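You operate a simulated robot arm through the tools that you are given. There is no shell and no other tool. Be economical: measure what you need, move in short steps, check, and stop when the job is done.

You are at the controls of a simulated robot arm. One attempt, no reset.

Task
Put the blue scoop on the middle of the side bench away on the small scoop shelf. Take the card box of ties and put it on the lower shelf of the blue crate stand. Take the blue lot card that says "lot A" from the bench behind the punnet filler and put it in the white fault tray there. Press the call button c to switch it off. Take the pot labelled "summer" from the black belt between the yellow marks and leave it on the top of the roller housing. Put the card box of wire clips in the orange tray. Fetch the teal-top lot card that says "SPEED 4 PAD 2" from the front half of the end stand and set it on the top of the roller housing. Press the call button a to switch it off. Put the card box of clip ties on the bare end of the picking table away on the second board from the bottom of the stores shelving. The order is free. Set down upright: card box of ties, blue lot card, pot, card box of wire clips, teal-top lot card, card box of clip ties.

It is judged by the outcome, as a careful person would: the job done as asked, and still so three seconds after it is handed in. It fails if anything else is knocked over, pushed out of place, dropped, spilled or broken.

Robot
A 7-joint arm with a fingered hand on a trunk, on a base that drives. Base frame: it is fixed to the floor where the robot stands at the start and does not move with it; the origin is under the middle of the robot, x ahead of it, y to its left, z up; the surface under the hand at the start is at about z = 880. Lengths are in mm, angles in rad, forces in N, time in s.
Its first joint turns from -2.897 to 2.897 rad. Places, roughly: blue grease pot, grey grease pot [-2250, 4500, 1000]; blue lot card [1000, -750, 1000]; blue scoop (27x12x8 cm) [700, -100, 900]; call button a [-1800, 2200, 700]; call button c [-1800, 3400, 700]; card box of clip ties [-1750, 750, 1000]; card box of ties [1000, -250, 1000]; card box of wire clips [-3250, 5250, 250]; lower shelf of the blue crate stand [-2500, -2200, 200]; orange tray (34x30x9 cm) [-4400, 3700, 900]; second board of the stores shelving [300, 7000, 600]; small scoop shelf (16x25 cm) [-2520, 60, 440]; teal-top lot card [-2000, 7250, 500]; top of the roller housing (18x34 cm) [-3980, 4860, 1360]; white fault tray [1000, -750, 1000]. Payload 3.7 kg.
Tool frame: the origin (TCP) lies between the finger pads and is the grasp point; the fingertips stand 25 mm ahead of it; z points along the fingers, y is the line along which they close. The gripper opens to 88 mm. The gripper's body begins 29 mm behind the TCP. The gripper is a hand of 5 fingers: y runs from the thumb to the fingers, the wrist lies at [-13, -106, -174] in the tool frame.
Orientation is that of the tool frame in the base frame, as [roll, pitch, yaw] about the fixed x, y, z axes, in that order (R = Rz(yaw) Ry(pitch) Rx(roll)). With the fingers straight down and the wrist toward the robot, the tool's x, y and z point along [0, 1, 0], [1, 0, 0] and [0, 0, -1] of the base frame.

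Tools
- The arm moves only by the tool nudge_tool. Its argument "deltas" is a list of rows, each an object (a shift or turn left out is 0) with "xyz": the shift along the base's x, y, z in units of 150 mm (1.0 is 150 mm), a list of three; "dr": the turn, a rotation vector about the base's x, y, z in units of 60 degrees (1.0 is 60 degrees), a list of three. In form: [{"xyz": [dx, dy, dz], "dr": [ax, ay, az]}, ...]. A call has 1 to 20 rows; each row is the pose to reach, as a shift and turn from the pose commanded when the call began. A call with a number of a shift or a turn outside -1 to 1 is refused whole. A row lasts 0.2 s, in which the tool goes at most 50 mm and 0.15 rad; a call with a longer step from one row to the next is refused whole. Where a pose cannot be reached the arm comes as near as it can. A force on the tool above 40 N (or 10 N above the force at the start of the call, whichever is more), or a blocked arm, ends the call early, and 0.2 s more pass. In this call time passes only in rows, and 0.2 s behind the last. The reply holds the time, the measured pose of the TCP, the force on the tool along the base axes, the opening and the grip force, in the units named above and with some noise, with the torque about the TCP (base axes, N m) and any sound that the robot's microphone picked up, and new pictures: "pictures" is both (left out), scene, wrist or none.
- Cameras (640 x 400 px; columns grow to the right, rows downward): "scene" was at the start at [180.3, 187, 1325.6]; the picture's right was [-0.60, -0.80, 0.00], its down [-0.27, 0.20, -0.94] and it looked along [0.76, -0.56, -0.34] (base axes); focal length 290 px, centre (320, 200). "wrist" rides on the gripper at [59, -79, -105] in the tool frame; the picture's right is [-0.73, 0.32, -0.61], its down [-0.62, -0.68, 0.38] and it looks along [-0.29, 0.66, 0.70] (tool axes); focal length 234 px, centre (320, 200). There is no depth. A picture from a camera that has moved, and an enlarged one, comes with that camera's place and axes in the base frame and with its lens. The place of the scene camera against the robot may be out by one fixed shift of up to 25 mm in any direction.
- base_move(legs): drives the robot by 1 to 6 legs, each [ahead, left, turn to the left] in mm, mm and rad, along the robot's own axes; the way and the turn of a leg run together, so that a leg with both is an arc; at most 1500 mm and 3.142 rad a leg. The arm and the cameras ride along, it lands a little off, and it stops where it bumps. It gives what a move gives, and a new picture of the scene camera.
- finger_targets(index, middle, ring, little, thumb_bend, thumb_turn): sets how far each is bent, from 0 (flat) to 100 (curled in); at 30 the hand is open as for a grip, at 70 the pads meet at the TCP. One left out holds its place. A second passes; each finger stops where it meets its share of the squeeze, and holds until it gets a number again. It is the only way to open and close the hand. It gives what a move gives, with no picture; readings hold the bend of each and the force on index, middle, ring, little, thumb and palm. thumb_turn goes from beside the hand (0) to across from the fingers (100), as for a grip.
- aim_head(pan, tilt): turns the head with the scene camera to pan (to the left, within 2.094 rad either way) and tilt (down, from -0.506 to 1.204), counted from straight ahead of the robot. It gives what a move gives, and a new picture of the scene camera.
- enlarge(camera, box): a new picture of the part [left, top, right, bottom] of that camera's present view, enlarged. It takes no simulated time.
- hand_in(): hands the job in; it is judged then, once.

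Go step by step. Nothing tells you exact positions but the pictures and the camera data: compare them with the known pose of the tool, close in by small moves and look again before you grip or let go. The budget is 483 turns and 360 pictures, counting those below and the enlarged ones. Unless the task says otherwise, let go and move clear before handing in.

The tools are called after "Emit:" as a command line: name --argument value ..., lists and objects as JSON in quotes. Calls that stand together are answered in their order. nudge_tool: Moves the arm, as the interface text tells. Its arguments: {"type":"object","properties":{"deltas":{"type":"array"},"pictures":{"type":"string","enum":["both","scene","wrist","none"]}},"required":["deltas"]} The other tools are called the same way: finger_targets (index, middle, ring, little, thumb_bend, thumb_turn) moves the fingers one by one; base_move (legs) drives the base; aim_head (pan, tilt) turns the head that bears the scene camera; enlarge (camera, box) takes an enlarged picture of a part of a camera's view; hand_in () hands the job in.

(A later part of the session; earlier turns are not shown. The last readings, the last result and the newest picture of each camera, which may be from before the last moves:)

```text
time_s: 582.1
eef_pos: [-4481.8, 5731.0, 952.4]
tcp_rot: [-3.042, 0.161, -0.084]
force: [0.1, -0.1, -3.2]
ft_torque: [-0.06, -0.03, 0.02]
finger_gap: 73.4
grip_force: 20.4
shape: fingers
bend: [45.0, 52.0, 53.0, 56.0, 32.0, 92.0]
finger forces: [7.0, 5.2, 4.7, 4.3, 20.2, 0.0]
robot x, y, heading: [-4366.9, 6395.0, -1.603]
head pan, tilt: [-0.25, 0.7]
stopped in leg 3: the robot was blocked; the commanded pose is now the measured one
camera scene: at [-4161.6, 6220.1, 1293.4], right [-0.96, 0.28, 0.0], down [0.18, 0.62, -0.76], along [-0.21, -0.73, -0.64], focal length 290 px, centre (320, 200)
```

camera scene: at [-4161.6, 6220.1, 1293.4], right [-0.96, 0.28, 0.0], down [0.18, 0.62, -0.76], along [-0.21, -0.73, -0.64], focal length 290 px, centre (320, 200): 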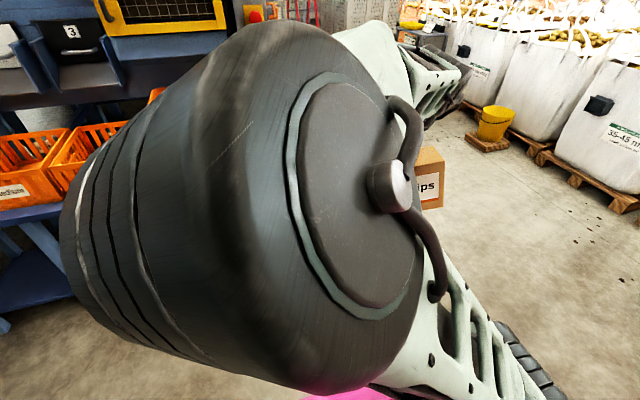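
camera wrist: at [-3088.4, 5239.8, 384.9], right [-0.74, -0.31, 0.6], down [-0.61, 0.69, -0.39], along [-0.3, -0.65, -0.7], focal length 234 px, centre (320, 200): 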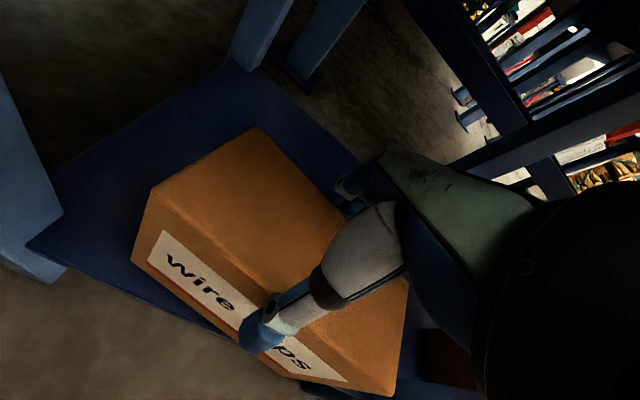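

Base touched the pallet of bag C; elbow has swung to the left side. Straighten the hand, then move forward and right around.

Emit:
nudge_tool --deltas '[{"xyz": [0.1, 0, 0.1], "dr": [-0.05, -0.08, 0]}, {"xyz": [0.2, 0, 0.3], "dr": [-0.095, -0.154, 0]}, {"xyz": [0.2, 0, 0.5], "dr": [-0.095, -0.154, 0]}, {"xyz": [0.2, 0, 0.6], "dr": [-0.095, -0.154, 0]}]' --pictures "none"

Emit:
base_move --legs '[[0, 70, 0], [700, 0, 0.02], [0, -800, 0]]'

Emit:
aim_head --pan 0.35 --tilt 0.25

```text
time_s: 583.1
eef_pos: [-4452.2, 5732.7, 1043.3]
tcp_rot: [-3.129, -0.006, -0.092]
force: [-0.4, 0.0, -2.3]
ft_torque: [-0.05, 0.01, 0.01]
finger_gap: 73.0
grip_force: 20.9
shape: fingers
bend: [45.0, 52.0, 53.0, 56.0, 32.0, 92.0]
finger forces: [6.8, 5.1, 4.7, 4.5, 20.0, 0.1]
robot x, y, heading: [-4363.3, 6393.2, -1.609]
head pan, tilt: [-0.25, 0.7]
```

```text
time_s: 591.4
eef_pos: [-5178.7, 5024.2, 1043.1]
tcp_rot: [-3.132, -0.006, -0.053]
force: [0.7, -0.4, -2.6]
ft_torque: [-0.05, 0.03, 0.02]
finger_gap: 73.2
grip_force: 20.3
shape: fingers
bend: [45.0, 52.0, 53.0, 56.0, 32.0, 92.0]
finger forces: [6.9, 5.1, 4.6, 4.4, 20.0, 0.0]
robot x, y, heading: [-5117.0, 5687.1, -1.566]
head pan, tilt: [-0.25, 0.7]
camera scene: at [-4906.2, 5523.2, 1293.4], right [-0.97, 0.24, 0.0], down [0.16, 0.62, -0.76], along [-0.19, -0.74, -0.64], focal length 290 px, centre (320, 200)
```

scene: 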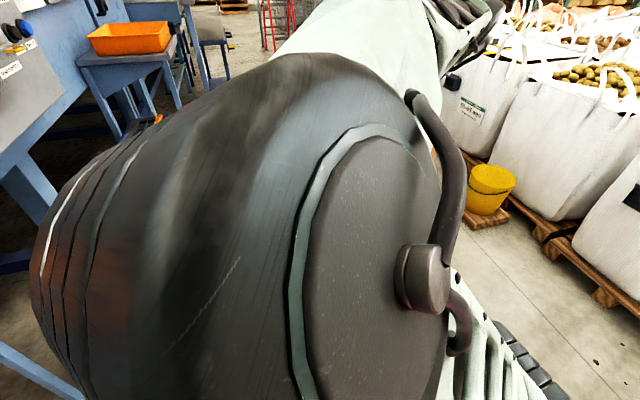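

```text
time_s: 592.4
eef_pos: [-5178.5, 5025.3, 1043.0]
tcp_rot: [-3.128, -0.008, -0.053]
force: [0.8, 1.2, -3.2]
ft_torque: [-0.02, 0.01, 0.0]
finger_gap: 73.1
grip_force: 20.3
shape: fingers
bend: [45.0, 52.0, 53.0, 56.0, 32.0, 92.0]
finger forces: [6.8, 5.1, 4.6, 4.4, 20.0, 0.0]
robot x, y, heading: [-5116.5, 5690.8, -1.57]
head pan, tilt: [0.351, 0.25]
camera scene: at [-4853.2, 5518.0, 1334.1], right [-0.94, -0.35, 0.0], down [-0.09, 0.23, -0.97], along [0.34, -0.91, -0.25], focal length 290 px, centre (320, 200)
```

scene: 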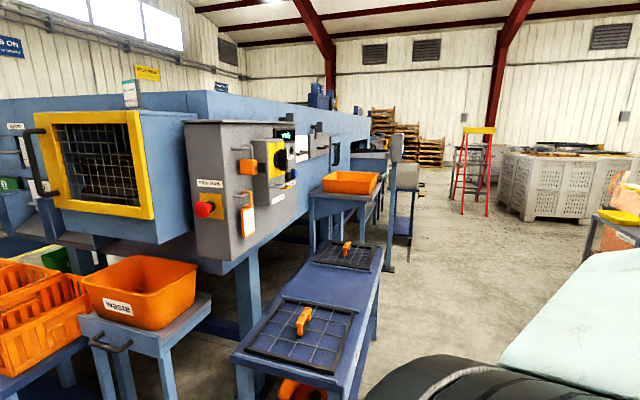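

I can see the card standing on the housing, and the orange tray on a small table further on. Drive along the -x side and turn to face the tray.

Emit:
base_move --legs '[[1000, -130, 0], [1000, -130, 0], [0, 0, 0.8], [0, 0, 0.77]]'

Emit:
aim_head --pan -0.15 --tilt 0.4

```text
time_s: 606.6
eef_pos: [-4712.5, 3630.7, 1043.7]
tcp_rot: [-3.128, -0.007, 1.51]
force: [-0.3, 0.5, -2.2]
ft_torque: [0.0, -0.04, 0.0]
finger_gap: 72.9
grip_force: 19.7
shape: fingers
bend: [45.0, 52.0, 53.0, 56.0, 32.0, 92.0]
finger forces: [6.6, 5.0, 4.4, 4.1, 19.2, 0.0]
robot x, y, heading: [-5376.8, 3698.1, -0.003]
head pan, tilt: [0.351, 0.25]
camera scene: at [-5180.5, 3971.6, 1334.2], right [0.34, -0.94, 0.0], down [-0.23, -0.08, -0.97], along [0.91, 0.33, -0.25], focal length 290 px, centre (320, 200)
```

scene: 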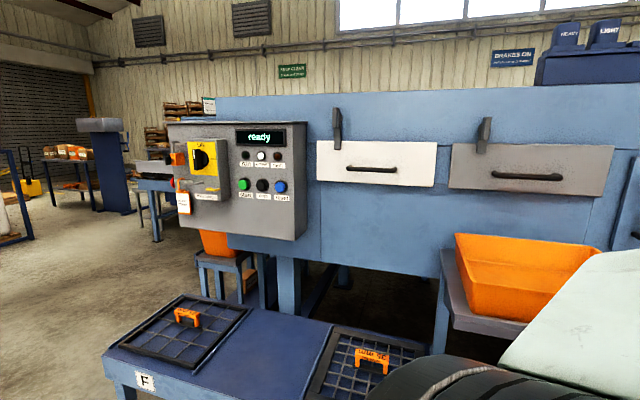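

```text
time_s: 607.5
eef_pos: [-4713.1, 3630.2, 1043.2]
tcp_rot: [-3.129, -0.005, 1.509]
force: [0.7, -0.1, -2.6]
ft_torque: [0.0, 0.0, 0.02]
finger_gap: 72.6
grip_force: 19.7
shape: fingers
bend: [45.0, 52.0, 53.0, 56.0, 32.0, 92.0]
finger forces: [6.6, 5.1, 4.5, 4.1, 19.1, 0.0]
robot x, y, heading: [-5370.6, 3697.0, -0.006]
head pan, tilt: [-0.15, 0.4]
camera scene: at [-5176.8, 3925.7, 1320.2], right [-0.15, -0.99, 0.0], down [-0.38, 0.06, -0.92], along [0.91, -0.14, -0.39], focal length 290 px, centre (320, 200)
```

scene: 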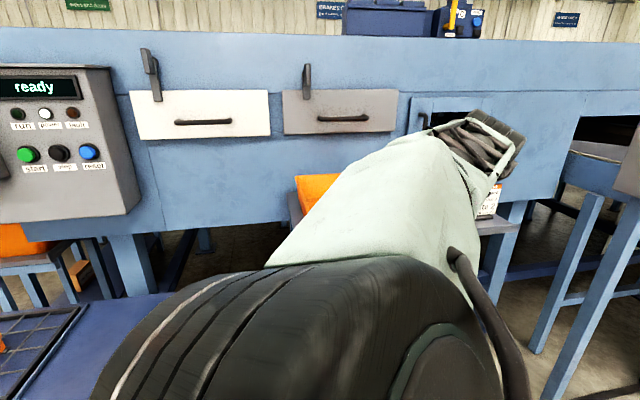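

The elbow blocks the head view; use the wrist camera.

Emit:
enlarge --camera "wrist" --box '[0, 0, 640, 400]'

```text
1.00 times, centred on (320, 200) of wrist (not enlarged: the box is as wide or as high as the picture)
camera zoom: at [-4787.2, 3691.6, 1151.1], right [0.29, -0.75, 0.6], down [-0.72, -0.58, -0.38], along [0.63, -0.32, -0.71], focal length 234 px, centre (320, 200)
```

zoom: 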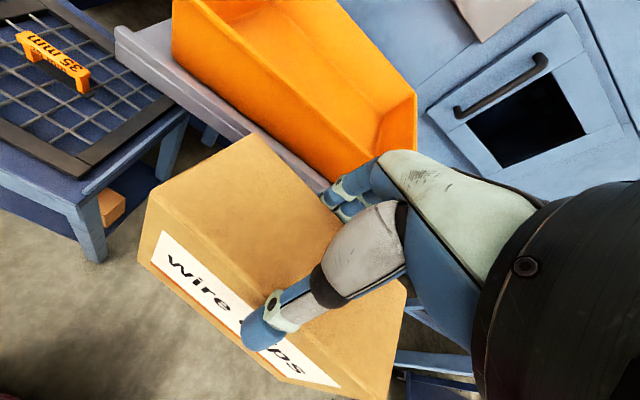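

Tray rim ≈990, x≈-4520..-4200, y≈3540..3860. Raise above the rim, shift the hand left and the base right to clear the grid table, and drive in.

Emit:
nudge_tool --deltas '[{"xyz": [0, 0.2, 0.2]}, {"xyz": [0, 0.45, 0.4]}, {"xyz": [0, 0.7, 0.42]}, {"xyz": [0, 0.85, 0.42]}]' --pictures "none"

Emit:
base_move --legs '[[0, -115, 0], [200, 0, 0], [140, 0, 0]]'

Emit:
enlarge --camera "wrist" --box '[0, 0, 640, 400]'

```text
time_s: 608.5
eef_pos: [-4712.5, 3756.2, 1107.7]
tcp_rot: [-3.129, -0.006, 1.51]
force: [0.2, 0.6, -1.6]
ft_torque: [0.01, -0.02, -0.04]
finger_gap: 72.7
grip_force: 20.1
shape: fingers
bend: [45.0, 52.0, 53.0, 56.0, 32.0, 92.0]
finger forces: [6.5, 5.0, 4.5, 4.0, 19.0, 0.1]
robot x, y, heading: [-5372.6, 3698.0, -0.008]
head pan, tilt: [-0.15, 0.4]
```

```text
time_s: 611.9
eef_pos: [-4371.4, 3636.1, 1106.9]
tcp_rot: [-3.129, -0.008, 1.51]
force: [0.2, -0.2, 0.4]
ft_torque: [0.0, 0.0, 0.0]
finger_gap: 34.7
grip_force: 0.0
shape: fingers
bend: [54.0, 59.0, 60.0, 60.0, 51.0, 98.0]
finger forces: [0.0, 0.0, 0.0, 0.0, 0.0, 0.1]
robot x, y, heading: [-5035.8, 3578.9, -0.004]
head pan, tilt: [-0.15, 0.4]
camera scene: at [-4836.8, 3807.1, 1320.2], right [-0.16, -0.99, 0.0], down [-0.38, 0.06, -0.92], along [0.91, -0.14, -0.39], focal length 290 px, centre (320, 200)
```

scene: 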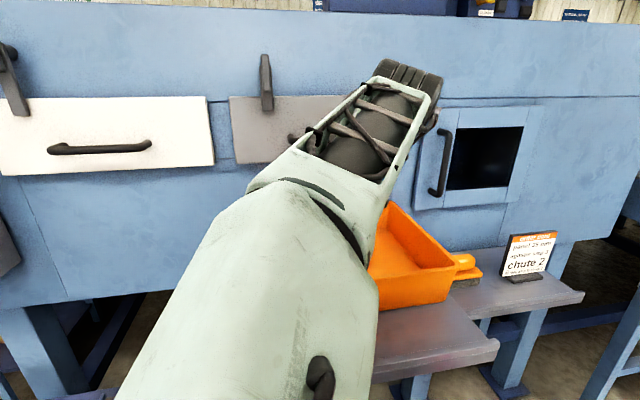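

```text
1.00 times, centred on (320, 200) of wrist (not enlarged: the box is as wide or as high as the picture)
camera zoom: at [-4446.3, 3698.8, 1215.0], right [0.28, -0.75, 0.6], down [-0.72, -0.58, -0.38], along [0.63, -0.32, -0.71], focal length 234 px, centre (320, 200)
```

zoom: 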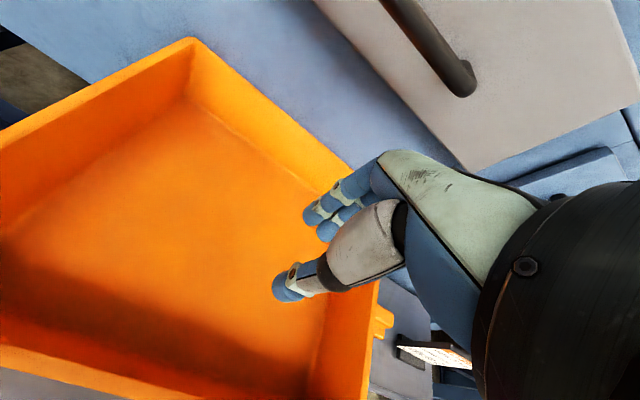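

The box dropped somewhere during that drive. Look down for it.

Emit:
aim_head --pan 0.1 --tilt 0.95

Emit:
aim_head --pan -1.0 --tilt 0.8

```text
time_s: 612.8
eef_pos: [-4372.4, 3636.1, 1107.2]
tcp_rot: [-3.13, -0.007, 1.509]
force: [0.2, -0.3, 0.6]
ft_torque: [-0.02, -0.02, 0.03]
finger_gap: 35.1
grip_force: 0.0
shape: fingers
bend: [54.0, 59.0, 60.0, 60.0, 51.0, 98.0]
finger forces: [0.1, 0.0, 0.0, 0.0, 0.1, 0.0]
robot x, y, heading: [-5033.8, 3581.0, -0.006]
head pan, tilt: [0.099, 0.949]
camera scene: at [-4855.9, 3828.3, 1273.7], right [0.09, -1.0, 0.0], down [-0.81, -0.08, -0.58], along [0.58, 0.05, -0.81], focal length 290 px, centre (320, 200)
```

scene: 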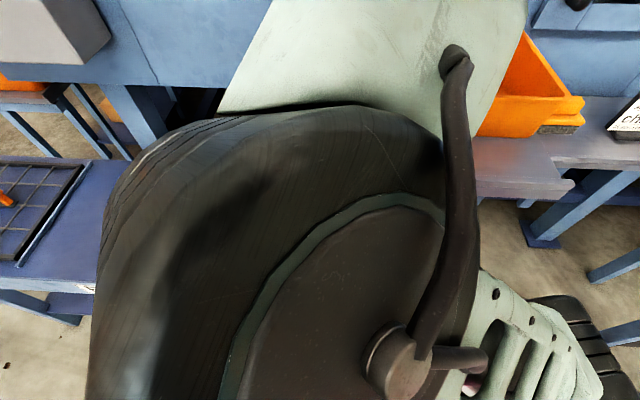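

```text
time_s: 614.2
eef_pos: [-4372.9, 3636.1, 1108.3]
tcp_rot: [-3.13, -0.007, 1.511]
force: [-0.4, 0.2, 0.4]
ft_torque: [-0.03, -0.06, -0.01]
finger_gap: 35.0
grip_force: 0.1
shape: fingers
bend: [54.0, 59.0, 60.0, 60.0, 51.0, 98.0]
finger forces: [0.1, 0.0, 0.0, 0.0, 0.1, 0.0]
robot x, y, heading: [-5037.1, 3579.4, -0.007]
head pan, tilt: [-1.0, 0.799]
camera scene: at [-4885.1, 3753.4, 1285.1], right [-0.84, -0.54, 0.0], down [-0.38, 0.61, -0.7], along [0.37, -0.59, -0.72], focal length 290 px, centre (320, 200)
```

scene: 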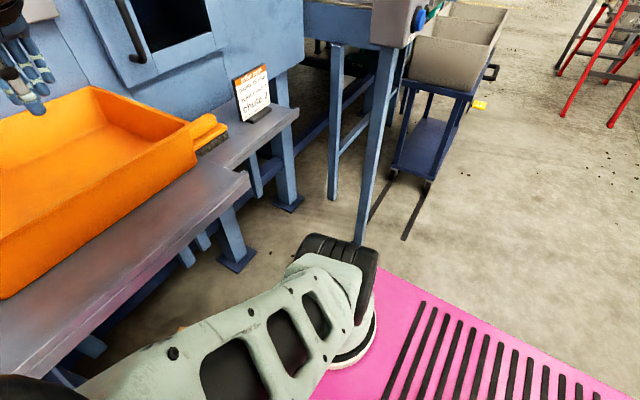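

I see a bit of cardboard on the floor in front of the base. Back up and look.

Emit:
base_move --legs '[[-600, 0, 0]]'

```text
time_s: 617.5
eef_pos: [-4961.4, 3640.8, 1107.1]
tcp_rot: [-3.13, -0.007, 1.511]
force: [-0.3, 0.4, -0.7]
ft_torque: [0.0, 0.0, 0.0]
finger_gap: 34.7
grip_force: 0.1
shape: fingers
bend: [54.0, 59.0, 60.0, 60.0, 51.0, 98.0]
finger forces: [0.1, 0.2, 0.0, 0.0, 0.0, 0.0]
robot x, y, heading: [-5622.8, 3583.7, -0.001]
head pan, tilt: [-1.0, 0.799]
camera scene: at [-5474.8, 3756.5, 1285.1], right [-0.84, -0.54, 0.0], down [-0.39, 0.6, -0.7], along [0.37, -0.59, -0.72], focal length 290 px, centre (320, 200)
```

scene: 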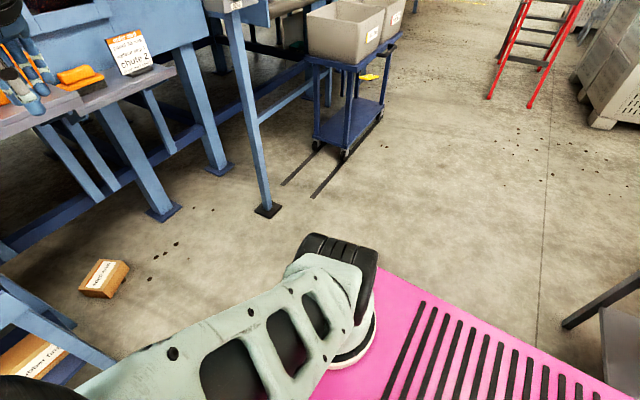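

Zoom on the box.

Emit:
enlarge --camera "scene" --box '[0, 160, 220, 380]'

```text
1.82 times, centred on (110, 270) of scene
camera zoom: at [-5474.8, 3756.5, 1285.1], right [-0.84, -0.54, 0.0], down [-0.39, 0.6, -0.7], along [0.37, -0.59, -0.72], focal length 527 px, centre (702, 73)
```

zoom: 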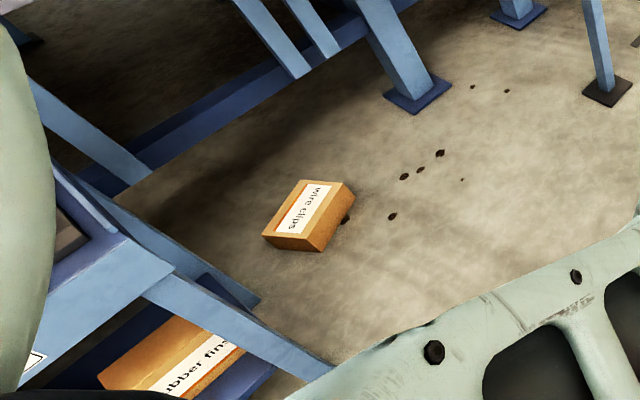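

The box lies on the floor with its label up, in front of/under the tray table. Test how low the arm can go in this elbow-left configuration.

Emit:
nudge_tool --deltas '[{"xyz": [0.05, 0, -0.3]}, {"xyz": [0.1, 0, -0.6]}, {"xyz": [0.15, 0, -0.9]}, {"xyz": [0.2, 0, -1.0]}]' --pictures "none"

Emit:
nudge_tool --deltas '[{"xyz": [0.05, 0, -0.3]}, {"xyz": [0.1, 0, -0.6]}, {"xyz": [0.15, 0, -0.9]}, {"xyz": [0.2, 0, -1.0]}]' --pictures "none"

Emit:
nudge_tool --deltas '[{"xyz": [0.05, 0, -0.3]}, {"xyz": [0.1, 0, -0.6]}, {"xyz": [0.15, 0, -0.9]}, {"xyz": [0.2, 0, -1.0]}]' --pictures "none"

Emit:
nudge_tool --deltas '[{"xyz": [0.05, 0, -0.3]}, {"xyz": [0.1, 0, -0.6]}, {"xyz": [0.15, 0, -0.9]}, {"xyz": [0.2, 0, -1.0]}]' --pictures "none"

Emit:
nudge_tool --deltas '[{"xyz": [0.05, 0, -0.3]}, {"xyz": [0.1, 0, -0.6]}, {"xyz": [0.15, 0, -0.9]}, {"xyz": [0.2, 0, -1.0]}]' --pictures "none"

Emit:
nudge_tool --deltas '[{"xyz": [0, 0, -0.3]}, {"xyz": [0, 0, -0.6]}, {"xyz": [0, 0, -0.9]}, {"xyz": [0, 0, -1.0]}]' --pictures "none"

Emit:
nudge_tool --deltas '[{"xyz": [0, 0, -0.3]}, {"xyz": [0, 0, -0.6]}, {"xyz": [0, 0, -0.8]}]' --pictures "none"

```text
time_s: 618.5
eef_pos: [-4932.0, 3641.0, 957.5]
tcp_rot: [-3.127, -0.006, 1.511]
force: [-0.4, -0.7, -0.6]
ft_torque: [-0.03, -0.01, 0.03]
finger_gap: 34.7
grip_force: 0.1
shape: fingers
bend: [54.0, 59.0, 60.0, 60.0, 51.0, 98.0]
finger forces: [0.0, 0.0, 0.1, 0.0, 0.0, 0.0]
robot x, y, heading: [-5623.3, 3582.9, -0.004]
head pan, tilt: [-1.0, 0.799]
```

```text
time_s: 619.5
eef_pos: [-4903.8, 3642.0, 809.5]
tcp_rot: [-3.128, -0.006, 1.514]
force: [-0.7, -0.3, -0.1]
ft_torque: [0.0, -0.01, -0.03]
finger_gap: 35.0
grip_force: 0.1
shape: fingers
bend: [54.0, 59.0, 60.0, 60.0, 51.0, 98.0]
finger forces: [0.0, 0.0, 0.0, 0.1, 0.0, 0.1]
robot x, y, heading: [-5624.0, 3586.8, -0.003]
head pan, tilt: [-1.0, 0.799]
```

```text
time_s: 620.5
eef_pos: [-4871.4, 3642.6, 656.1]
tcp_rot: [-3.13, -0.009, 1.513]
force: [-0.2, -0.2, -0.1]
ft_torque: [0.01, 0.05, 0.02]
finger_gap: 35.1
grip_force: 0.0
shape: fingers
bend: [54.0, 59.0, 60.0, 60.0, 51.0, 98.0]
finger forces: [0.0, 0.0, 0.0, 0.1, 0.0, 0.0]
robot x, y, heading: [-5629.0, 3579.8, -0.004]
head pan, tilt: [-1.0, 0.799]
```

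```text
time_s: 621.5
eef_pos: [-4840.2, 3640.3, 508.6]
tcp_rot: [-3.129, -0.007, 1.511]
force: [-0.2, -0.5, -0.4]
ft_torque: [-0.01, -0.01, -0.02]
finger_gap: 34.5
grip_force: 0.0
shape: fingers
bend: [54.0, 59.0, 60.0, 60.0, 51.0, 98.0]
finger forces: [0.0, 0.1, 0.1, 0.0, 0.1, 0.0]
robot x, y, heading: [-5624.3, 3585.6, -0.005]
head pan, tilt: [-1.0, 0.799]
```

```text
time_s: 622.5
eef_pos: [-4811.1, 3640.7, 356.1]
tcp_rot: [-3.13, -0.006, 1.511]
force: [-0.2, -0.1, 0.6]
ft_torque: [0.01, 0.02, 0.01]
finger_gap: 34.8
grip_force: 0.0
shape: fingers
bend: [54.0, 59.0, 60.0, 60.0, 51.0, 98.0]
finger forces: [0.0, 0.1, 0.0, 0.1, 0.1, 0.1]
robot x, y, heading: [-5628.1, 3584.6, -0.004]
head pan, tilt: [-1.0, 0.799]
```

```text
time_s: 623.5
eef_pos: [-4813.2, 3642.4, 208.5]
tcp_rot: [-3.128, -0.007, 1.51]
force: [0.5, 0.1, 0.3]
ft_torque: [-0.01, 0.01, 0.01]
finger_gap: 34.7
grip_force: 0.1
shape: fingers
bend: [54.0, 59.0, 60.0, 60.0, 51.0, 98.0]
finger forces: [0.0, 0.1, 0.1, 0.0, 0.1, 0.0]
robot x, y, heading: [-5627.3, 3583.8, -0.002]
head pan, tilt: [-1.0, 0.799]
```

```text
time_s: 624.3
eef_pos: [-4811.4, 3641.1, 87.9]
tcp_rot: [-3.131, -0.006, 1.511]
force: [0.6, 0.1, -0.3]
ft_torque: [-0.02, 0.04, -0.02]
finger_gap: 35.0
grip_force: 0.0
shape: fingers
bend: [54.0, 59.0, 60.0, 60.0, 51.0, 98.0]
finger forces: [0.1, 0.0, 0.0, 0.0, 0.0, 0.0]
robot x, y, heading: [-5625.9, 3582.2, 0.001]
head pan, tilt: [-1.0, 0.799]
```

The arm can reach the floor in this configuration. Open the hand, raise to z≈260 and approach the box.

Emit:
finger_targets --index 10 --middle 10 --ring 10 --little 10 --thumb_bend 10

Emit:
nudge_tool --deltas '[{"xyz": [0, 0, 0.3]}, {"xyz": [0, 0.1, 0.6]}, {"xyz": [0, 0.2, 0.9]}, {"xyz": [0, 0.2, 1.0]}]' --pictures "none"

Emit:
base_move --legs '[[330, 40, 0]]'

Emit:
enlarge --camera "wrist" --box '[0, 0, 640, 400]'

```text
time_s: 625.3
eef_pos: [-4811.1, 3641.8, 87.6]
tcp_rot: [-3.129, -0.007, 1.512]
force: [-0.1, 0.4, 0.5]
ft_torque: [0.01, -0.01, -0.02]
finger_gap: 120.0
grip_force: 0.0
shape: fingers
bend: [10.0, 10.0, 10.0, 10.0, 10.0, 98.0]
finger forces: [0.1, 0.1, 0.0, 0.0, 0.0, 0.0]
robot x, y, heading: [-5620.8, 3590.7, -0.002]
head pan, tilt: [-1.0, 0.799]
```

```text
time_s: 626.3
eef_pos: [-4809.8, 3672.3, 238.9]
tcp_rot: [-3.129, -0.007, 1.51]
force: [0.4, 1.0, 0.4]
ft_torque: [0.03, 0.0, -0.01]
finger_gap: 120.1
grip_force: 0.0
shape: fingers
bend: [10.0, 10.0, 10.0, 10.0, 10.0, 98.0]
finger forces: [0.0, 0.0, 0.0, 0.0, 0.0, 0.1]
robot x, y, heading: [-5623.7, 3582.9, -0.002]
head pan, tilt: [-1.0, 0.799]
```

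```text
time_s: 628.5
eef_pos: [-4476.2, 3700.0, 238.2]
tcp_rot: [-3.128, -0.007, 1.5]
force: [-0.5, -0.9, 0.6]
ft_torque: [0.02, 0.01, 0.01]
finger_gap: 120.3
grip_force: 0.0
shape: fingers
bend: [10.0, 10.0, 10.0, 10.0, 10.0, 98.0]
finger forces: [0.0, 0.0, 0.0, 0.0, 0.0, 0.0]
robot x, y, heading: [-5289.7, 3617.7, -0.014]
head pan, tilt: [-1.0, 0.799]
camera scene: at [-5138.5, 3791.6, 1285.1], right [-0.85, -0.53, 0.0], down [-0.38, 0.61, -0.7], along [0.37, -0.59, -0.72], focal length 290 px, centre (320, 200)
```

scene: 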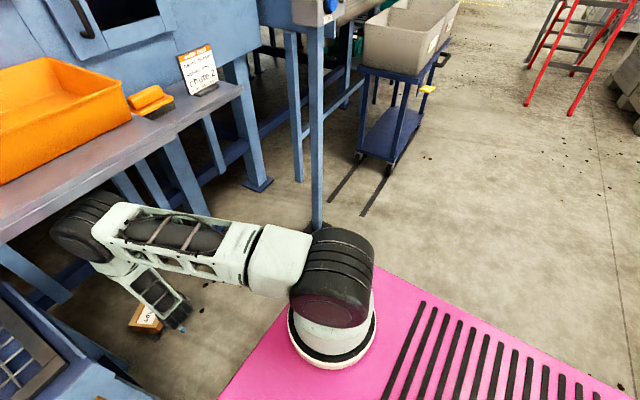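

```text
1.00 times, centred on (320, 200) of wrist (not enlarged: the box is as wide or as high as the picture)
camera zoom: at [-4548.6, 3762.7, 345.4], right [0.28, -0.75, 0.6], down [-0.73, -0.57, -0.38], along [0.63, -0.33, -0.71], focal length 234 px, centre (320, 200)
```

zoom: 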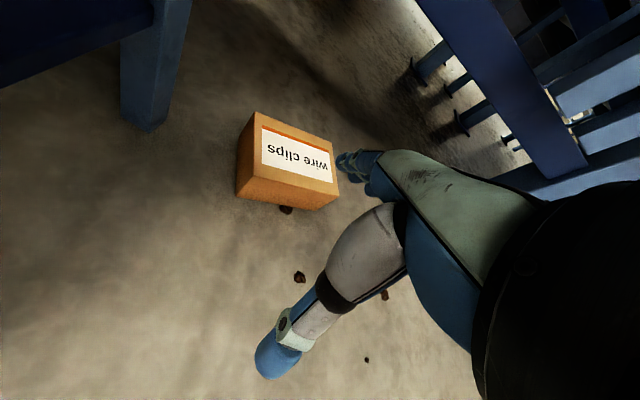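

Check the maximum hand opening (I need ~125 mm to take the box across its 119 mm side).

Emit:
finger_targets --index 0 --middle 0 --ring 0 --little 0 --thumb_bend 0

Emit:
enlarge --camera "wrist" --box '[200, 80, 400, 230]'

```text
time_s: 629.5
eef_pos: [-4475.1, 3700.6, 237.5]
tcp_rot: [-3.13, -0.006, 1.502]
force: [-0.2, -0.4, 0.6]
ft_torque: [-0.02, 0.01, -0.01]
finger_gap: 132.3
grip_force: 0.1
shape: fingers
bend: [0.0, 0.0, 0.0, 0.0, 0.0, 98.0]
finger forces: [0.0, 0.0, 0.0, 0.1, 0.1, 0.0]
robot x, y, heading: [-5288.4, 3623.1, -0.012]
head pan, tilt: [-1.0, 0.799]
```

```text
2.67 times, centred on (300, 155) of wrist
camera zoom: at [-4548.6, 3762.7, 345.4], right [0.28, -0.75, 0.6], down [-0.73, -0.57, -0.38], along [0.63, -0.33, -0.71], focal length 624 px, centre (373, 320)
```

zoom: 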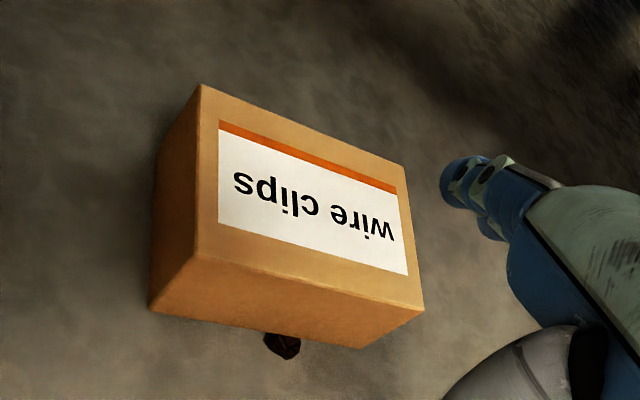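

Box face is ≈158×119 lying flat (top z≈70), text-up toward the robot. I'll pinch it across the 119 mm near its right end with thumb+index so it hangs on end. The elbow is close to the table edge, so I'll extend the arm rather than drive in.

Emit:
nudge_tool --deltas '[{"xyz": [0.15, -0.05, -0.1], "dr": [0, 0, 0.13]}, {"xyz": [0.4, -0.1, -0.15], "dr": [0, 0, 0.26]}, {"xyz": [0.65, -0.15, -0.2], "dr": [0, 0, 0.39]}, {"xyz": [0.9, -0.2, -0.25], "dr": [0, 0, 0.51]}]' --pictures "none"

Emit:
nudge_tool --deltas '[{"xyz": [0.2, -0.03, -0.1]}, {"xyz": [0.45, -0.06, -0.2]}, {"xyz": [0.73, -0.09, -0.25]}]' --pictures "wrist"

```text
time_s: 630.5
eef_pos: [-4341.3, 3673.2, 199.8]
tcp_rot: [-3.127, -0.007, 2.038]
force: [-0.2, -0.2, -0.2]
ft_torque: [0.03, -0.04, 0.02]
finger_gap: 132.4
grip_force: 0.2
shape: fingers
bend: [0.0, 0.0, 0.0, 0.0, 0.0, 98.0]
finger forces: [0.0, 0.0, 0.0, 0.0, 0.2, 0.0]
robot x, y, heading: [-5288.5, 3619.3, -0.011]
head pan, tilt: [-1.0, 0.799]
```

```text
time_s: 631.3
eef_pos: [-4231.6, 3657.4, 162.5]
tcp_rot: [-3.126, -0.008, 2.035]
force: [-0.4, -0.1, 0.1]
ft_torque: [0.01, 0.01, 0.04]
finger_gap: 132.1
grip_force: 0.1
shape: fingers
bend: [0.0, 0.0, 0.0, 0.0, 0.0, 98.0]
finger forces: [0.1, 0.0, 0.0, 0.0, 0.0, 0.1]
robot x, y, heading: [-5289.1, 3621.7, -0.015]
head pan, tilt: [-1.0, 0.799]
camera wrist: at [-4327.0, 3673.4, 270.1], right [0.62, -0.5, 0.6], down [-0.34, -0.86, -0.38], along [0.71, 0.04, -0.71], focal length 234 px, centre (320, 200)
```

wrist: 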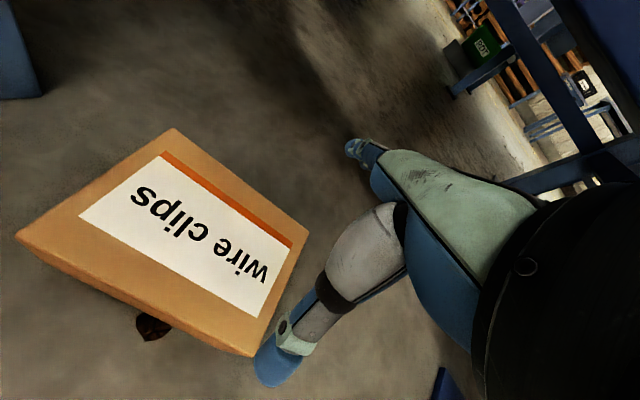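

Aligned within a few mm. Lower over it with a small correction.

Emit:
nudge_tool --deltas '[{"xyz": [-0.023, -0.012, -0.2]}, {"xyz": [-0.023, -0.012, -0.4]}, {"xyz": [-0.023, -0.012, -0.56]}]' --pictures "none"

Emit:
finger_targets --index 30 --thumb_bend 30 --middle 30

```text
time_s: 632.1
eef_pos: [-4235.9, 3653.6, 131.7]
tcp_rot: [-3.129, -0.007, 2.035]
force: [-1.0, -0.4, 0.0]
ft_torque: [0.01, -0.03, 0.02]
finger_gap: 132.2
grip_force: 0.1
shape: fingers
bend: [0.0, 0.0, 0.0, 0.0, 0.0, 98.0]
finger forces: [0.0, 0.0, 0.0, 0.0, 0.0, 0.0]
out of reach, approached as far as the arm can: row 2, 3
robot x, y, heading: [-5289.0, 3619.2, -0.013]
head pan, tilt: [-1.0, 0.799]
```

```text
time_s: 633.1
eef_pos: [-4235.1, 3655.2, 132.8]
tcp_rot: [-3.131, -0.006, 2.034]
force: [-0.8, -0.6, -0.5]
ft_torque: [0.02, -0.02, 0.0]
finger_gap: 85.0
grip_force: 0.1
shape: fingers
bend: [30.0, 30.0, 0.0, 0.0, 30.0, 98.0]
finger forces: [0.1, 0.0, 0.0, 0.0, 0.0, 0.0]
robot x, y, heading: [-5291.1, 3617.2, -0.016]
head pan, tilt: [-1.0, 0.799]
```

Out of reach at full extension; drive 90 mm closer and pull the hand back the same amount, then lower.

Emit:
finger_targets --index 0 --thumb_bend 0 --middle 0

Emit:
nudge_tool --deltas '[{"xyz": [-0.2, 0, 0.2]}, {"xyz": [-0.4, 0, 0.2]}, {"xyz": [-0.6, 0, 0.2]}]' --pictures "none"

Emit:
base_move --legs '[[90, 0, 0]]'

Emit:
nudge_tool --deltas '[{"xyz": [0, 0, -0.2]}, {"xyz": [0, 0, -0.4]}, {"xyz": [0, 0, -0.56]}]' --pictures "wrist"

```text
time_s: 634.1
eef_pos: [-4237.1, 3655.5, 132.8]
tcp_rot: [-3.129, -0.008, 2.034]
force: [-0.3, 0.0, -0.8]
ft_torque: [0.01, 0.01, 0.0]
finger_gap: 132.2
grip_force: 0.0
shape: fingers
bend: [0.0, 0.0, 0.0, 0.0, 0.0, 98.0]
finger forces: [0.0, 0.0, 0.1, 0.0, 0.0, 0.1]
robot x, y, heading: [-5288.8, 3618.3, -0.014]
head pan, tilt: [-1.0, 0.799]
```

```text
time_s: 634.9
eef_pos: [-4325.4, 3653.0, 162.5]
tcp_rot: [-3.13, -0.006, 2.034]
force: [0.5, 0.1, -0.7]
ft_torque: [0.02, -0.02, 0.05]
finger_gap: 132.4
grip_force: 0.1
shape: fingers
bend: [0.0, 0.0, 0.0, 0.0, 0.0, 98.0]
finger forces: [0.0, 0.0, 0.0, 0.1, 0.0, 0.0]
robot x, y, heading: [-5290.0, 3614.5, -0.017]
head pan, tilt: [-1.0, 0.799]
```

```text
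time_s: 636.0
eef_pos: [-4233.9, 3652.7, 162.0]
tcp_rot: [-3.129, -0.009, 2.035]
force: [-0.4, 0.2, 0.4]
ft_torque: [0.0, 0.03, -0.01]
finger_gap: 132.3
grip_force: 0.1
shape: fingers
bend: [0.0, 0.0, 0.0, 0.0, 0.0, 98.0]
finger forces: [0.0, 0.0, 0.1, 0.0, 0.1, 0.0]
robot x, y, heading: [-5198.6, 3616.4, -0.015]
head pan, tilt: [-1.0, 0.799]
camera scene: at [-5047.5, 3790.4, 1285.1], right [-0.85, -0.53, 0.0], down [-0.38, 0.61, -0.7], along [0.37, -0.59, -0.72], focal length 290 px, centre (320, 200)
```

scene: 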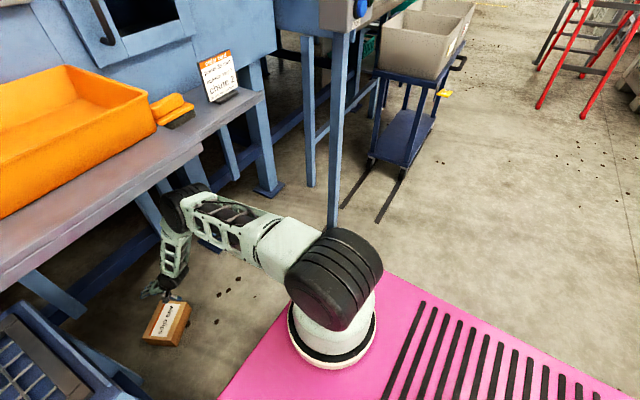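

```text
time_s: 636.8
eef_pos: [-4233.6, 3653.7, 78.4]
tcp_rot: [-3.132, -0.007, 2.037]
force: [-9.1, -4.6, 22.1]
ft_torque: [-0.59, 1.15, 0.08]
finger_gap: 134.7
grip_force: 10.9
shape: fingers
bend: [0.0, 0.0, 0.0, 0.0, 0.0, 97.0]
finger forces: [0.0, 0.0, 0.0, 0.0, 21.1, 0.0]
robot x, y, heading: [-5202.9, 3615.7, -0.017]
head pan, tilt: [-1.0, 0.799]
camera wrist: at [-4328.3, 3669.9, 185.6], right [0.62, -0.5, 0.6], down [-0.33, -0.86, -0.38], along [0.71, 0.04, -0.71], focal length 234 px, centre (320, 200)
```

wrist: 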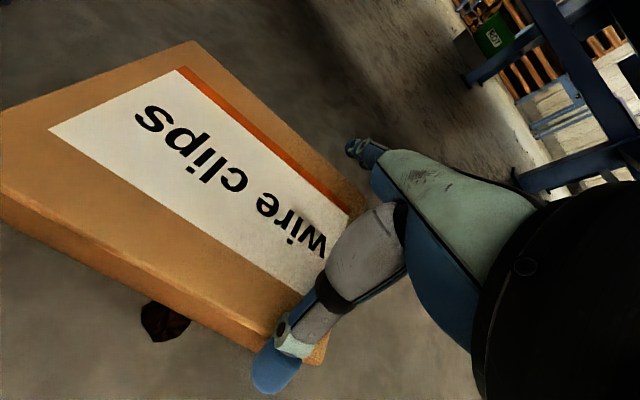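

Thumb rests on the near edge. Raise, shift 10 mm toward the near side, lower again, then close.

Emit:
nudge_tool --deltas '[{"xyz": [0, 0, 0.12]}, {"xyz": [-0.06, -0.03, 0.12]}, {"xyz": [-0.06, -0.03, 0.0]}, {"xyz": [-0.06, -0.03, -0.03]}]' --pictures "none"

Emit:
finger_targets --index 35 --thumb_bend 35

```text
time_s: 637.8
eef_pos: [-4241.5, 3648.6, 73.7]
tcp_rot: [-3.13, -0.008, 2.038]
force: [0.4, -0.6, 1.0]
ft_torque: [0.0, 0.04, 0.01]
finger_gap: 132.6
grip_force: 0.2
shape: fingers
bend: [0.0, 0.0, 0.0, 0.0, 0.0, 98.0]
finger forces: [0.0, 0.0, 0.0, 0.0, 0.8, 0.0]
robot x, y, heading: [-5195.4, 3619.8, -0.015]
head pan, tilt: [-1.0, 0.799]
```

```text
time_s: 638.8
eef_pos: [-4242.8, 3648.6, 74.9]
tcp_rot: [-3.132, -0.007, 2.035]
force: [-5.3, -2.0, 17.5]
ft_torque: [0.04, 0.15, 0.08]
finger_gap: 123.8
grip_force: 12.6
shape: fingers
bend: [8.0, 0.0, 0.0, 0.0, 16.0, 97.0]
finger forces: [9.2, 0.0, 0.0, 0.0, 16.6, 0.0]
robot x, y, heading: [-5196.0, 3618.6, -0.011]
head pan, tilt: [-1.0, 0.799]
```

Try a stronger pinch with thumb, index and middle, and a small test lift.

Emit:
finger_targets --index 60 --middle 60 --thumb_bend 60

Emit:
nudge_tool --deltas '[{"xyz": [0, 0, 0.06]}, {"xyz": [0, 0, 0.14]}]' --pictures "wrist"

```text
time_s: 639.8
eef_pos: [-4240.0, 3647.8, 75.7]
tcp_rot: [-3.13, -0.007, 2.035]
force: [-3.0, -1.1, 26.9]
ft_torque: [-0.21, 0.59, 0.35]
finger_gap: 122.5
grip_force: 25.9
shape: fingers
bend: [9.0, 16.0, 0.0, 0.0, 19.0, 97.0]
finger forces: [8.8, 12.5, 0.0, 0.1, 30.4, 0.0]
robot x, y, heading: [-5200.1, 3618.4, -0.017]
head pan, tilt: [-1.0, 0.799]
```

```text
time_s: 640.4
eef_pos: [-4243.5, 3648.4, 94.6]
tcp_rot: [-3.127, -0.008, 2.033]
force: [-0.5, 0.3, -2.0]
ft_torque: [-0.03, 0.08, -0.01]
finger_gap: 118.8
grip_force: 19.6
shape: fingers
bend: [10.0, 16.0, 0.0, 0.0, 29.0, 95.0]
finger forces: [5.9, 13.7, 0.1, 0.0, 19.3, 0.1]
robot x, y, heading: [-5199.6, 3615.2, -0.015]
head pan, tilt: [-1.0, 0.799]
camera wrist: at [-4338.3, 3664.8, 201.6], right [0.62, -0.5, 0.6], down [-0.34, -0.86, -0.38], along [0.71, 0.04, -0.71], focal length 234 px, centre (320, 200)
```

wrist: 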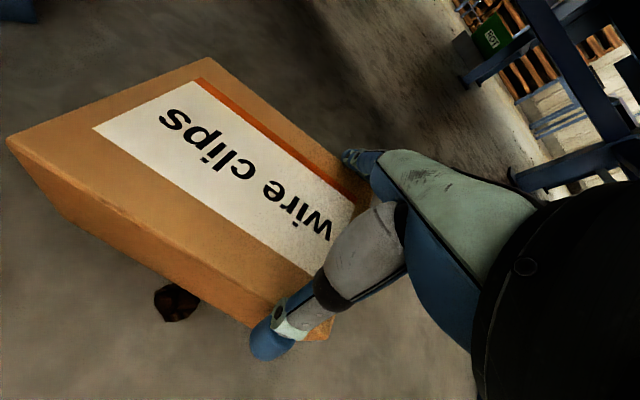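

It holds. Lift further and let it swing on end.

Emit:
nudge_tool --deltas '[{"xyz": [0, 0, 0.15]}, {"xyz": [0, 0, 0.35]}, {"xyz": [0, 0, 0.6]}, {"xyz": [0, 0, 0.85]}]' --pictures "wrist"

```text
time_s: 641.4
eef_pos: [-4243.5, 3646.3, 222.4]
tcp_rot: [-3.128, -0.009, 2.035]
force: [-0.8, -0.1, -1.4]
ft_torque: [-0.04, 0.02, 0.0]
finger_gap: 105.5
grip_force: 14.0
shape: fingers
bend: [15.0, 15.0, 0.0, 0.0, 33.0, 95.0]
finger forces: [0.0, 13.9, 0.6, 0.1, 13.3, 0.1]
robot x, y, heading: [-5200.1, 3619.3, -0.016]
head pan, tilt: [-1.0, 0.799]
camera wrist: at [-4338.7, 3663.3, 329.5], right [0.62, -0.5, 0.6], down [-0.34, -0.86, -0.38], along [0.71, 0.04, -0.71], focal length 234 px, centre (320, 200)
```

wrist: 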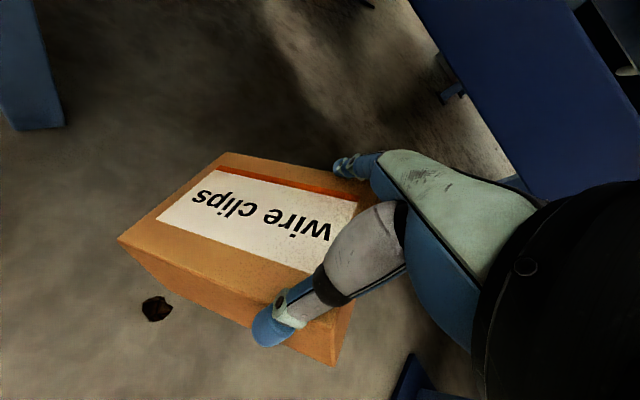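

It hangs with its left end down (~40°). Lower until that end touches the floor, then arc the hand over it to stand it on end.

Emit:
nudge_tool --deltas '[{"xyz": [0, 0, -0.25]}, {"xyz": [0, 0, -0.45]}, {"xyz": [0, 0, -0.58]}, {"xyz": [0, 0, -0.66]}, {"xyz": [0, 0, -0.7]}]' --pictures "none"

Emit:
nudge_tool --deltas '[{"xyz": [-0.032, 0.064, 0.04]}, {"xyz": [-0.0645, 0.128, 0.071]}, {"xyz": [-0.1, 0.2, 0.1]}, {"xyz": [-0.1335, 0.265, 0.115]}, {"xyz": [-0.17, 0.335, 0.125]}, {"xyz": [-0.2046, 0.406, 0.128]}]' --pictures "wrist"

```text
time_s: 642.6
eef_pos: [-4237.4, 3645.9, 122.6]
tcp_rot: [-3.138, -0.004, 2.033]
force: [2.4, -3.9, 7.8]
ft_torque: [0.18, -0.26, -0.24]
finger_gap: 107.7
grip_force: 18.7
shape: fingers
bend: [13.0, 15.0, 0.0, 0.0, 34.0, 95.0]
finger forces: [2.8, 13.9, 1.5, 4.3, 14.7, 0.1]
robot x, y, heading: [-5197.2, 3615.7, -0.016]
head pan, tilt: [-1.0, 0.799]
stopped in row 5: the force on the tool passed its limit at 43 N (the readings are from after the stop); the commanded pose is now the measured one
```

```text
time_s: 644.0
eef_pos: [-4267.8, 3706.1, 142.9]
tcp_rot: [-3.139, -0.003, 2.033]
force: [0.1, -6.9, 29.5]
ft_torque: [0.01, -2.24, -0.45]
finger_gap: 99.4
grip_force: 20.3
shape: fingers
bend: [15.0, 13.0, 0.0, 0.0, 37.0, 98.0]
finger forces: [0.0, 11.6, 4.9, 14.0, 9.5, 0.1]
robot x, y, heading: [-5198.9, 3615.5, -0.016]
head pan, tilt: [-1.0, 0.799]
camera wrist: at [-4364.4, 3722.4, 248.7], right [0.61, -0.51, 0.6], down [-0.33, -0.86, -0.38], along [0.71, 0.03, -0.7], focal length 234 px, centre (320, 200)
```

wrist: 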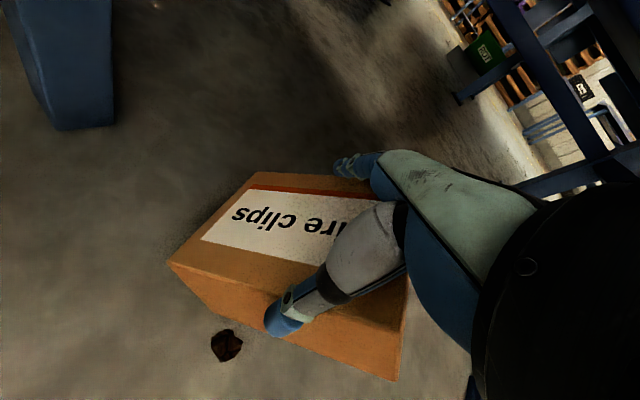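

Ring/little fingers are pressing on the box. Open those fully away isn't possible, so raise slightly and continue the arc.

Emit:
nudge_tool --deltas '[{"xyz": [-0.02, 0.04, 0.08]}, {"xyz": [-0.06, 0.12, 0.1]}, {"xyz": [-0.1, 0.2, 0.1]}, {"xyz": [-0.14, 0.28, 0.08]}]' --pictures "wrist"

```text
time_s: 645.0
eef_pos: [-4290.9, 3748.7, 153.1]
tcp_rot: [-3.135, -0.004, 2.032]
force: [-0.7, -0.7, 5.0]
ft_torque: [-0.02, -0.6, 0.01]
finger_gap: 88.6
grip_force: 5.5
shape: fingers
bend: [15.0, 22.0, 0.0, 0.0, 45.0, 96.0]
finger forces: [0.0, 0.0, 0.8, 7.8, 3.5, 0.0]
robot x, y, heading: [-5200.9, 3615.4, -0.015]
head pan, tilt: [-1.0, 0.799]
camera wrist: at [-4387.0, 3764.0, 260.0], right [0.62, -0.51, 0.6], down [-0.34, -0.86, -0.38], along [0.71, 0.03, -0.7], focal length 234 px, centre (320, 200)
```

wrist: 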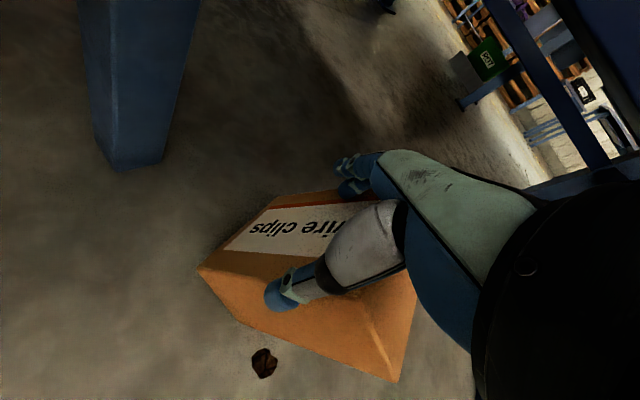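

Tilt is growing. Push a little further left to pass balance onto the end.

Emit:
nudge_tool --deltas '[{"xyz": [-0.03, 0.06, 0.01]}, {"xyz": [-0.06, 0.12, 0.0]}, {"xyz": [-0.09, 0.18, -0.01]}, {"xyz": [-0.12, 0.24, -0.02]}]' --pictures "wrist"

```text
time_s: 646.0
eef_pos: [-4307.8, 3783.1, 150.4]
tcp_rot: [-3.134, -0.004, 2.031]
force: [2.8, 2.4, 4.4]
ft_torque: [-0.07, -0.33, 0.21]
finger_gap: 83.0
grip_force: 2.5
shape: fingers
bend: [15.0, 22.0, 0.0, 0.0, 50.0, 97.0]
finger forces: [0.0, 0.0, 1.1, 4.5, 0.0, 0.0]
robot x, y, heading: [-5198.9, 3615.7, -0.016]
head pan, tilt: [-1.0, 0.799]
camera wrist: at [-4404.7, 3800.5, 256.8], right [0.62, -0.51, 0.6], down [-0.34, -0.86, -0.38], along [0.71, 0.03, -0.7], focal length 234 px, centre (320, 200)
```

wrist: 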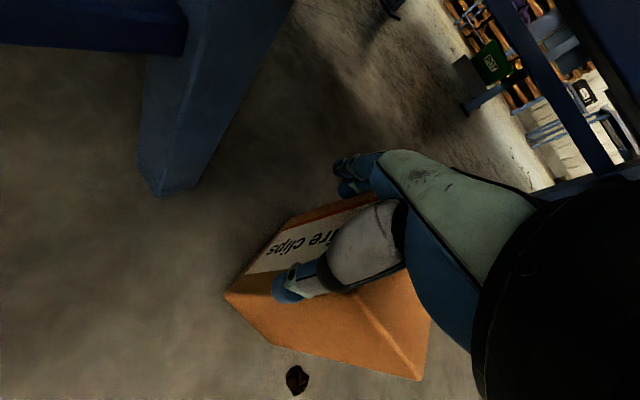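

Almost upright on its end. A final small push, then lift the hand clear.

Emit:
nudge_tool --deltas '[{"xyz": [-0.03, 0.06, 0.0]}, {"xyz": [-0.06, 0.12, 0.02]}]' --pictures "none"

Emit:
finger_targets --index 5 --middle 5 --thumb_bend 5

Emit:
nudge_tool --deltas '[{"xyz": [0.0, 0, 0.15]}, {"xyz": [0, 0, 0.4]}, {"xyz": [0, 0, 0.7]}]' --pictures "wrist"

```text
time_s: 646.6
eef_pos: [-4317.9, 3802.2, 152.2]
tcp_rot: [-3.135, -0.005, 2.032]
force: [0.7, 0.8, 0.3]
ft_torque: [0.01, 0.02, 0.03]
finger_gap: 82.8
grip_force: 0.1
shape: fingers
bend: [15.0, 22.0, 0.0, 0.0, 50.0, 97.0]
finger forces: [0.0, 0.1, 0.5, 0.0, 0.0, 0.1]
robot x, y, heading: [-5198.9, 3614.3, -0.009]
head pan, tilt: [-1.0, 0.799]
```

```text
time_s: 647.6
eef_pos: [-4319.0, 3802.2, 151.8]
tcp_rot: [-3.134, -0.004, 2.032]
force: [-0.7, 0.7, 0.9]
ft_torque: [0.0, 0.01, 0.03]
finger_gap: 126.2
grip_force: 0.0
shape: fingers
bend: [5.0, 5.0, 0.0, 0.0, 5.0, 97.0]
finger forces: [0.0, 0.0, 0.4, 0.0, 0.1, 0.0]
robot x, y, heading: [-5200.7, 3618.2, -0.012]
head pan, tilt: [-1.0, 0.799]
```

```text
time_s: 648.4
eef_pos: [-4317.8, 3803.6, 257.3]
tcp_rot: [-3.134, -0.004, 2.032]
force: [-0.6, 0.4, -0.2]
ft_torque: [-0.02, 0.0, 0.0]
finger_gap: 126.4
grip_force: 0.1
shape: fingers
bend: [5.0, 5.0, 0.0, 0.0, 5.0, 97.0]
finger forces: [0.0, 0.0, 0.0, 0.0, 0.1, 0.1]
robot x, y, heading: [-5197.9, 3616.4, -0.015]
head pan, tilt: [-1.0, 0.799]
camera wrist: at [-4414.0, 3818.5, 364.0], right [0.62, -0.51, 0.6], down [-0.34, -0.86, -0.38], along [0.71, 0.03, -0.7], focal length 234 px, centre (320, 200)
```

wrist: 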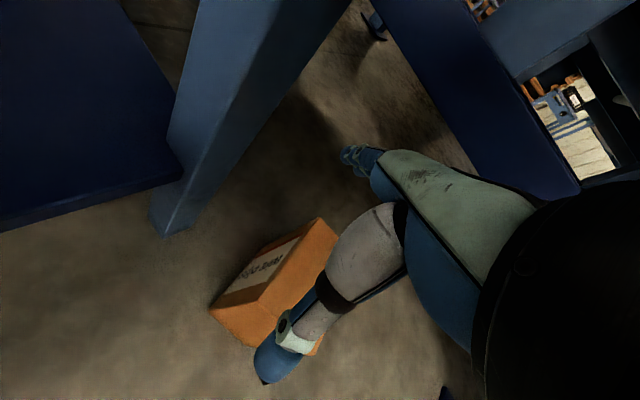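

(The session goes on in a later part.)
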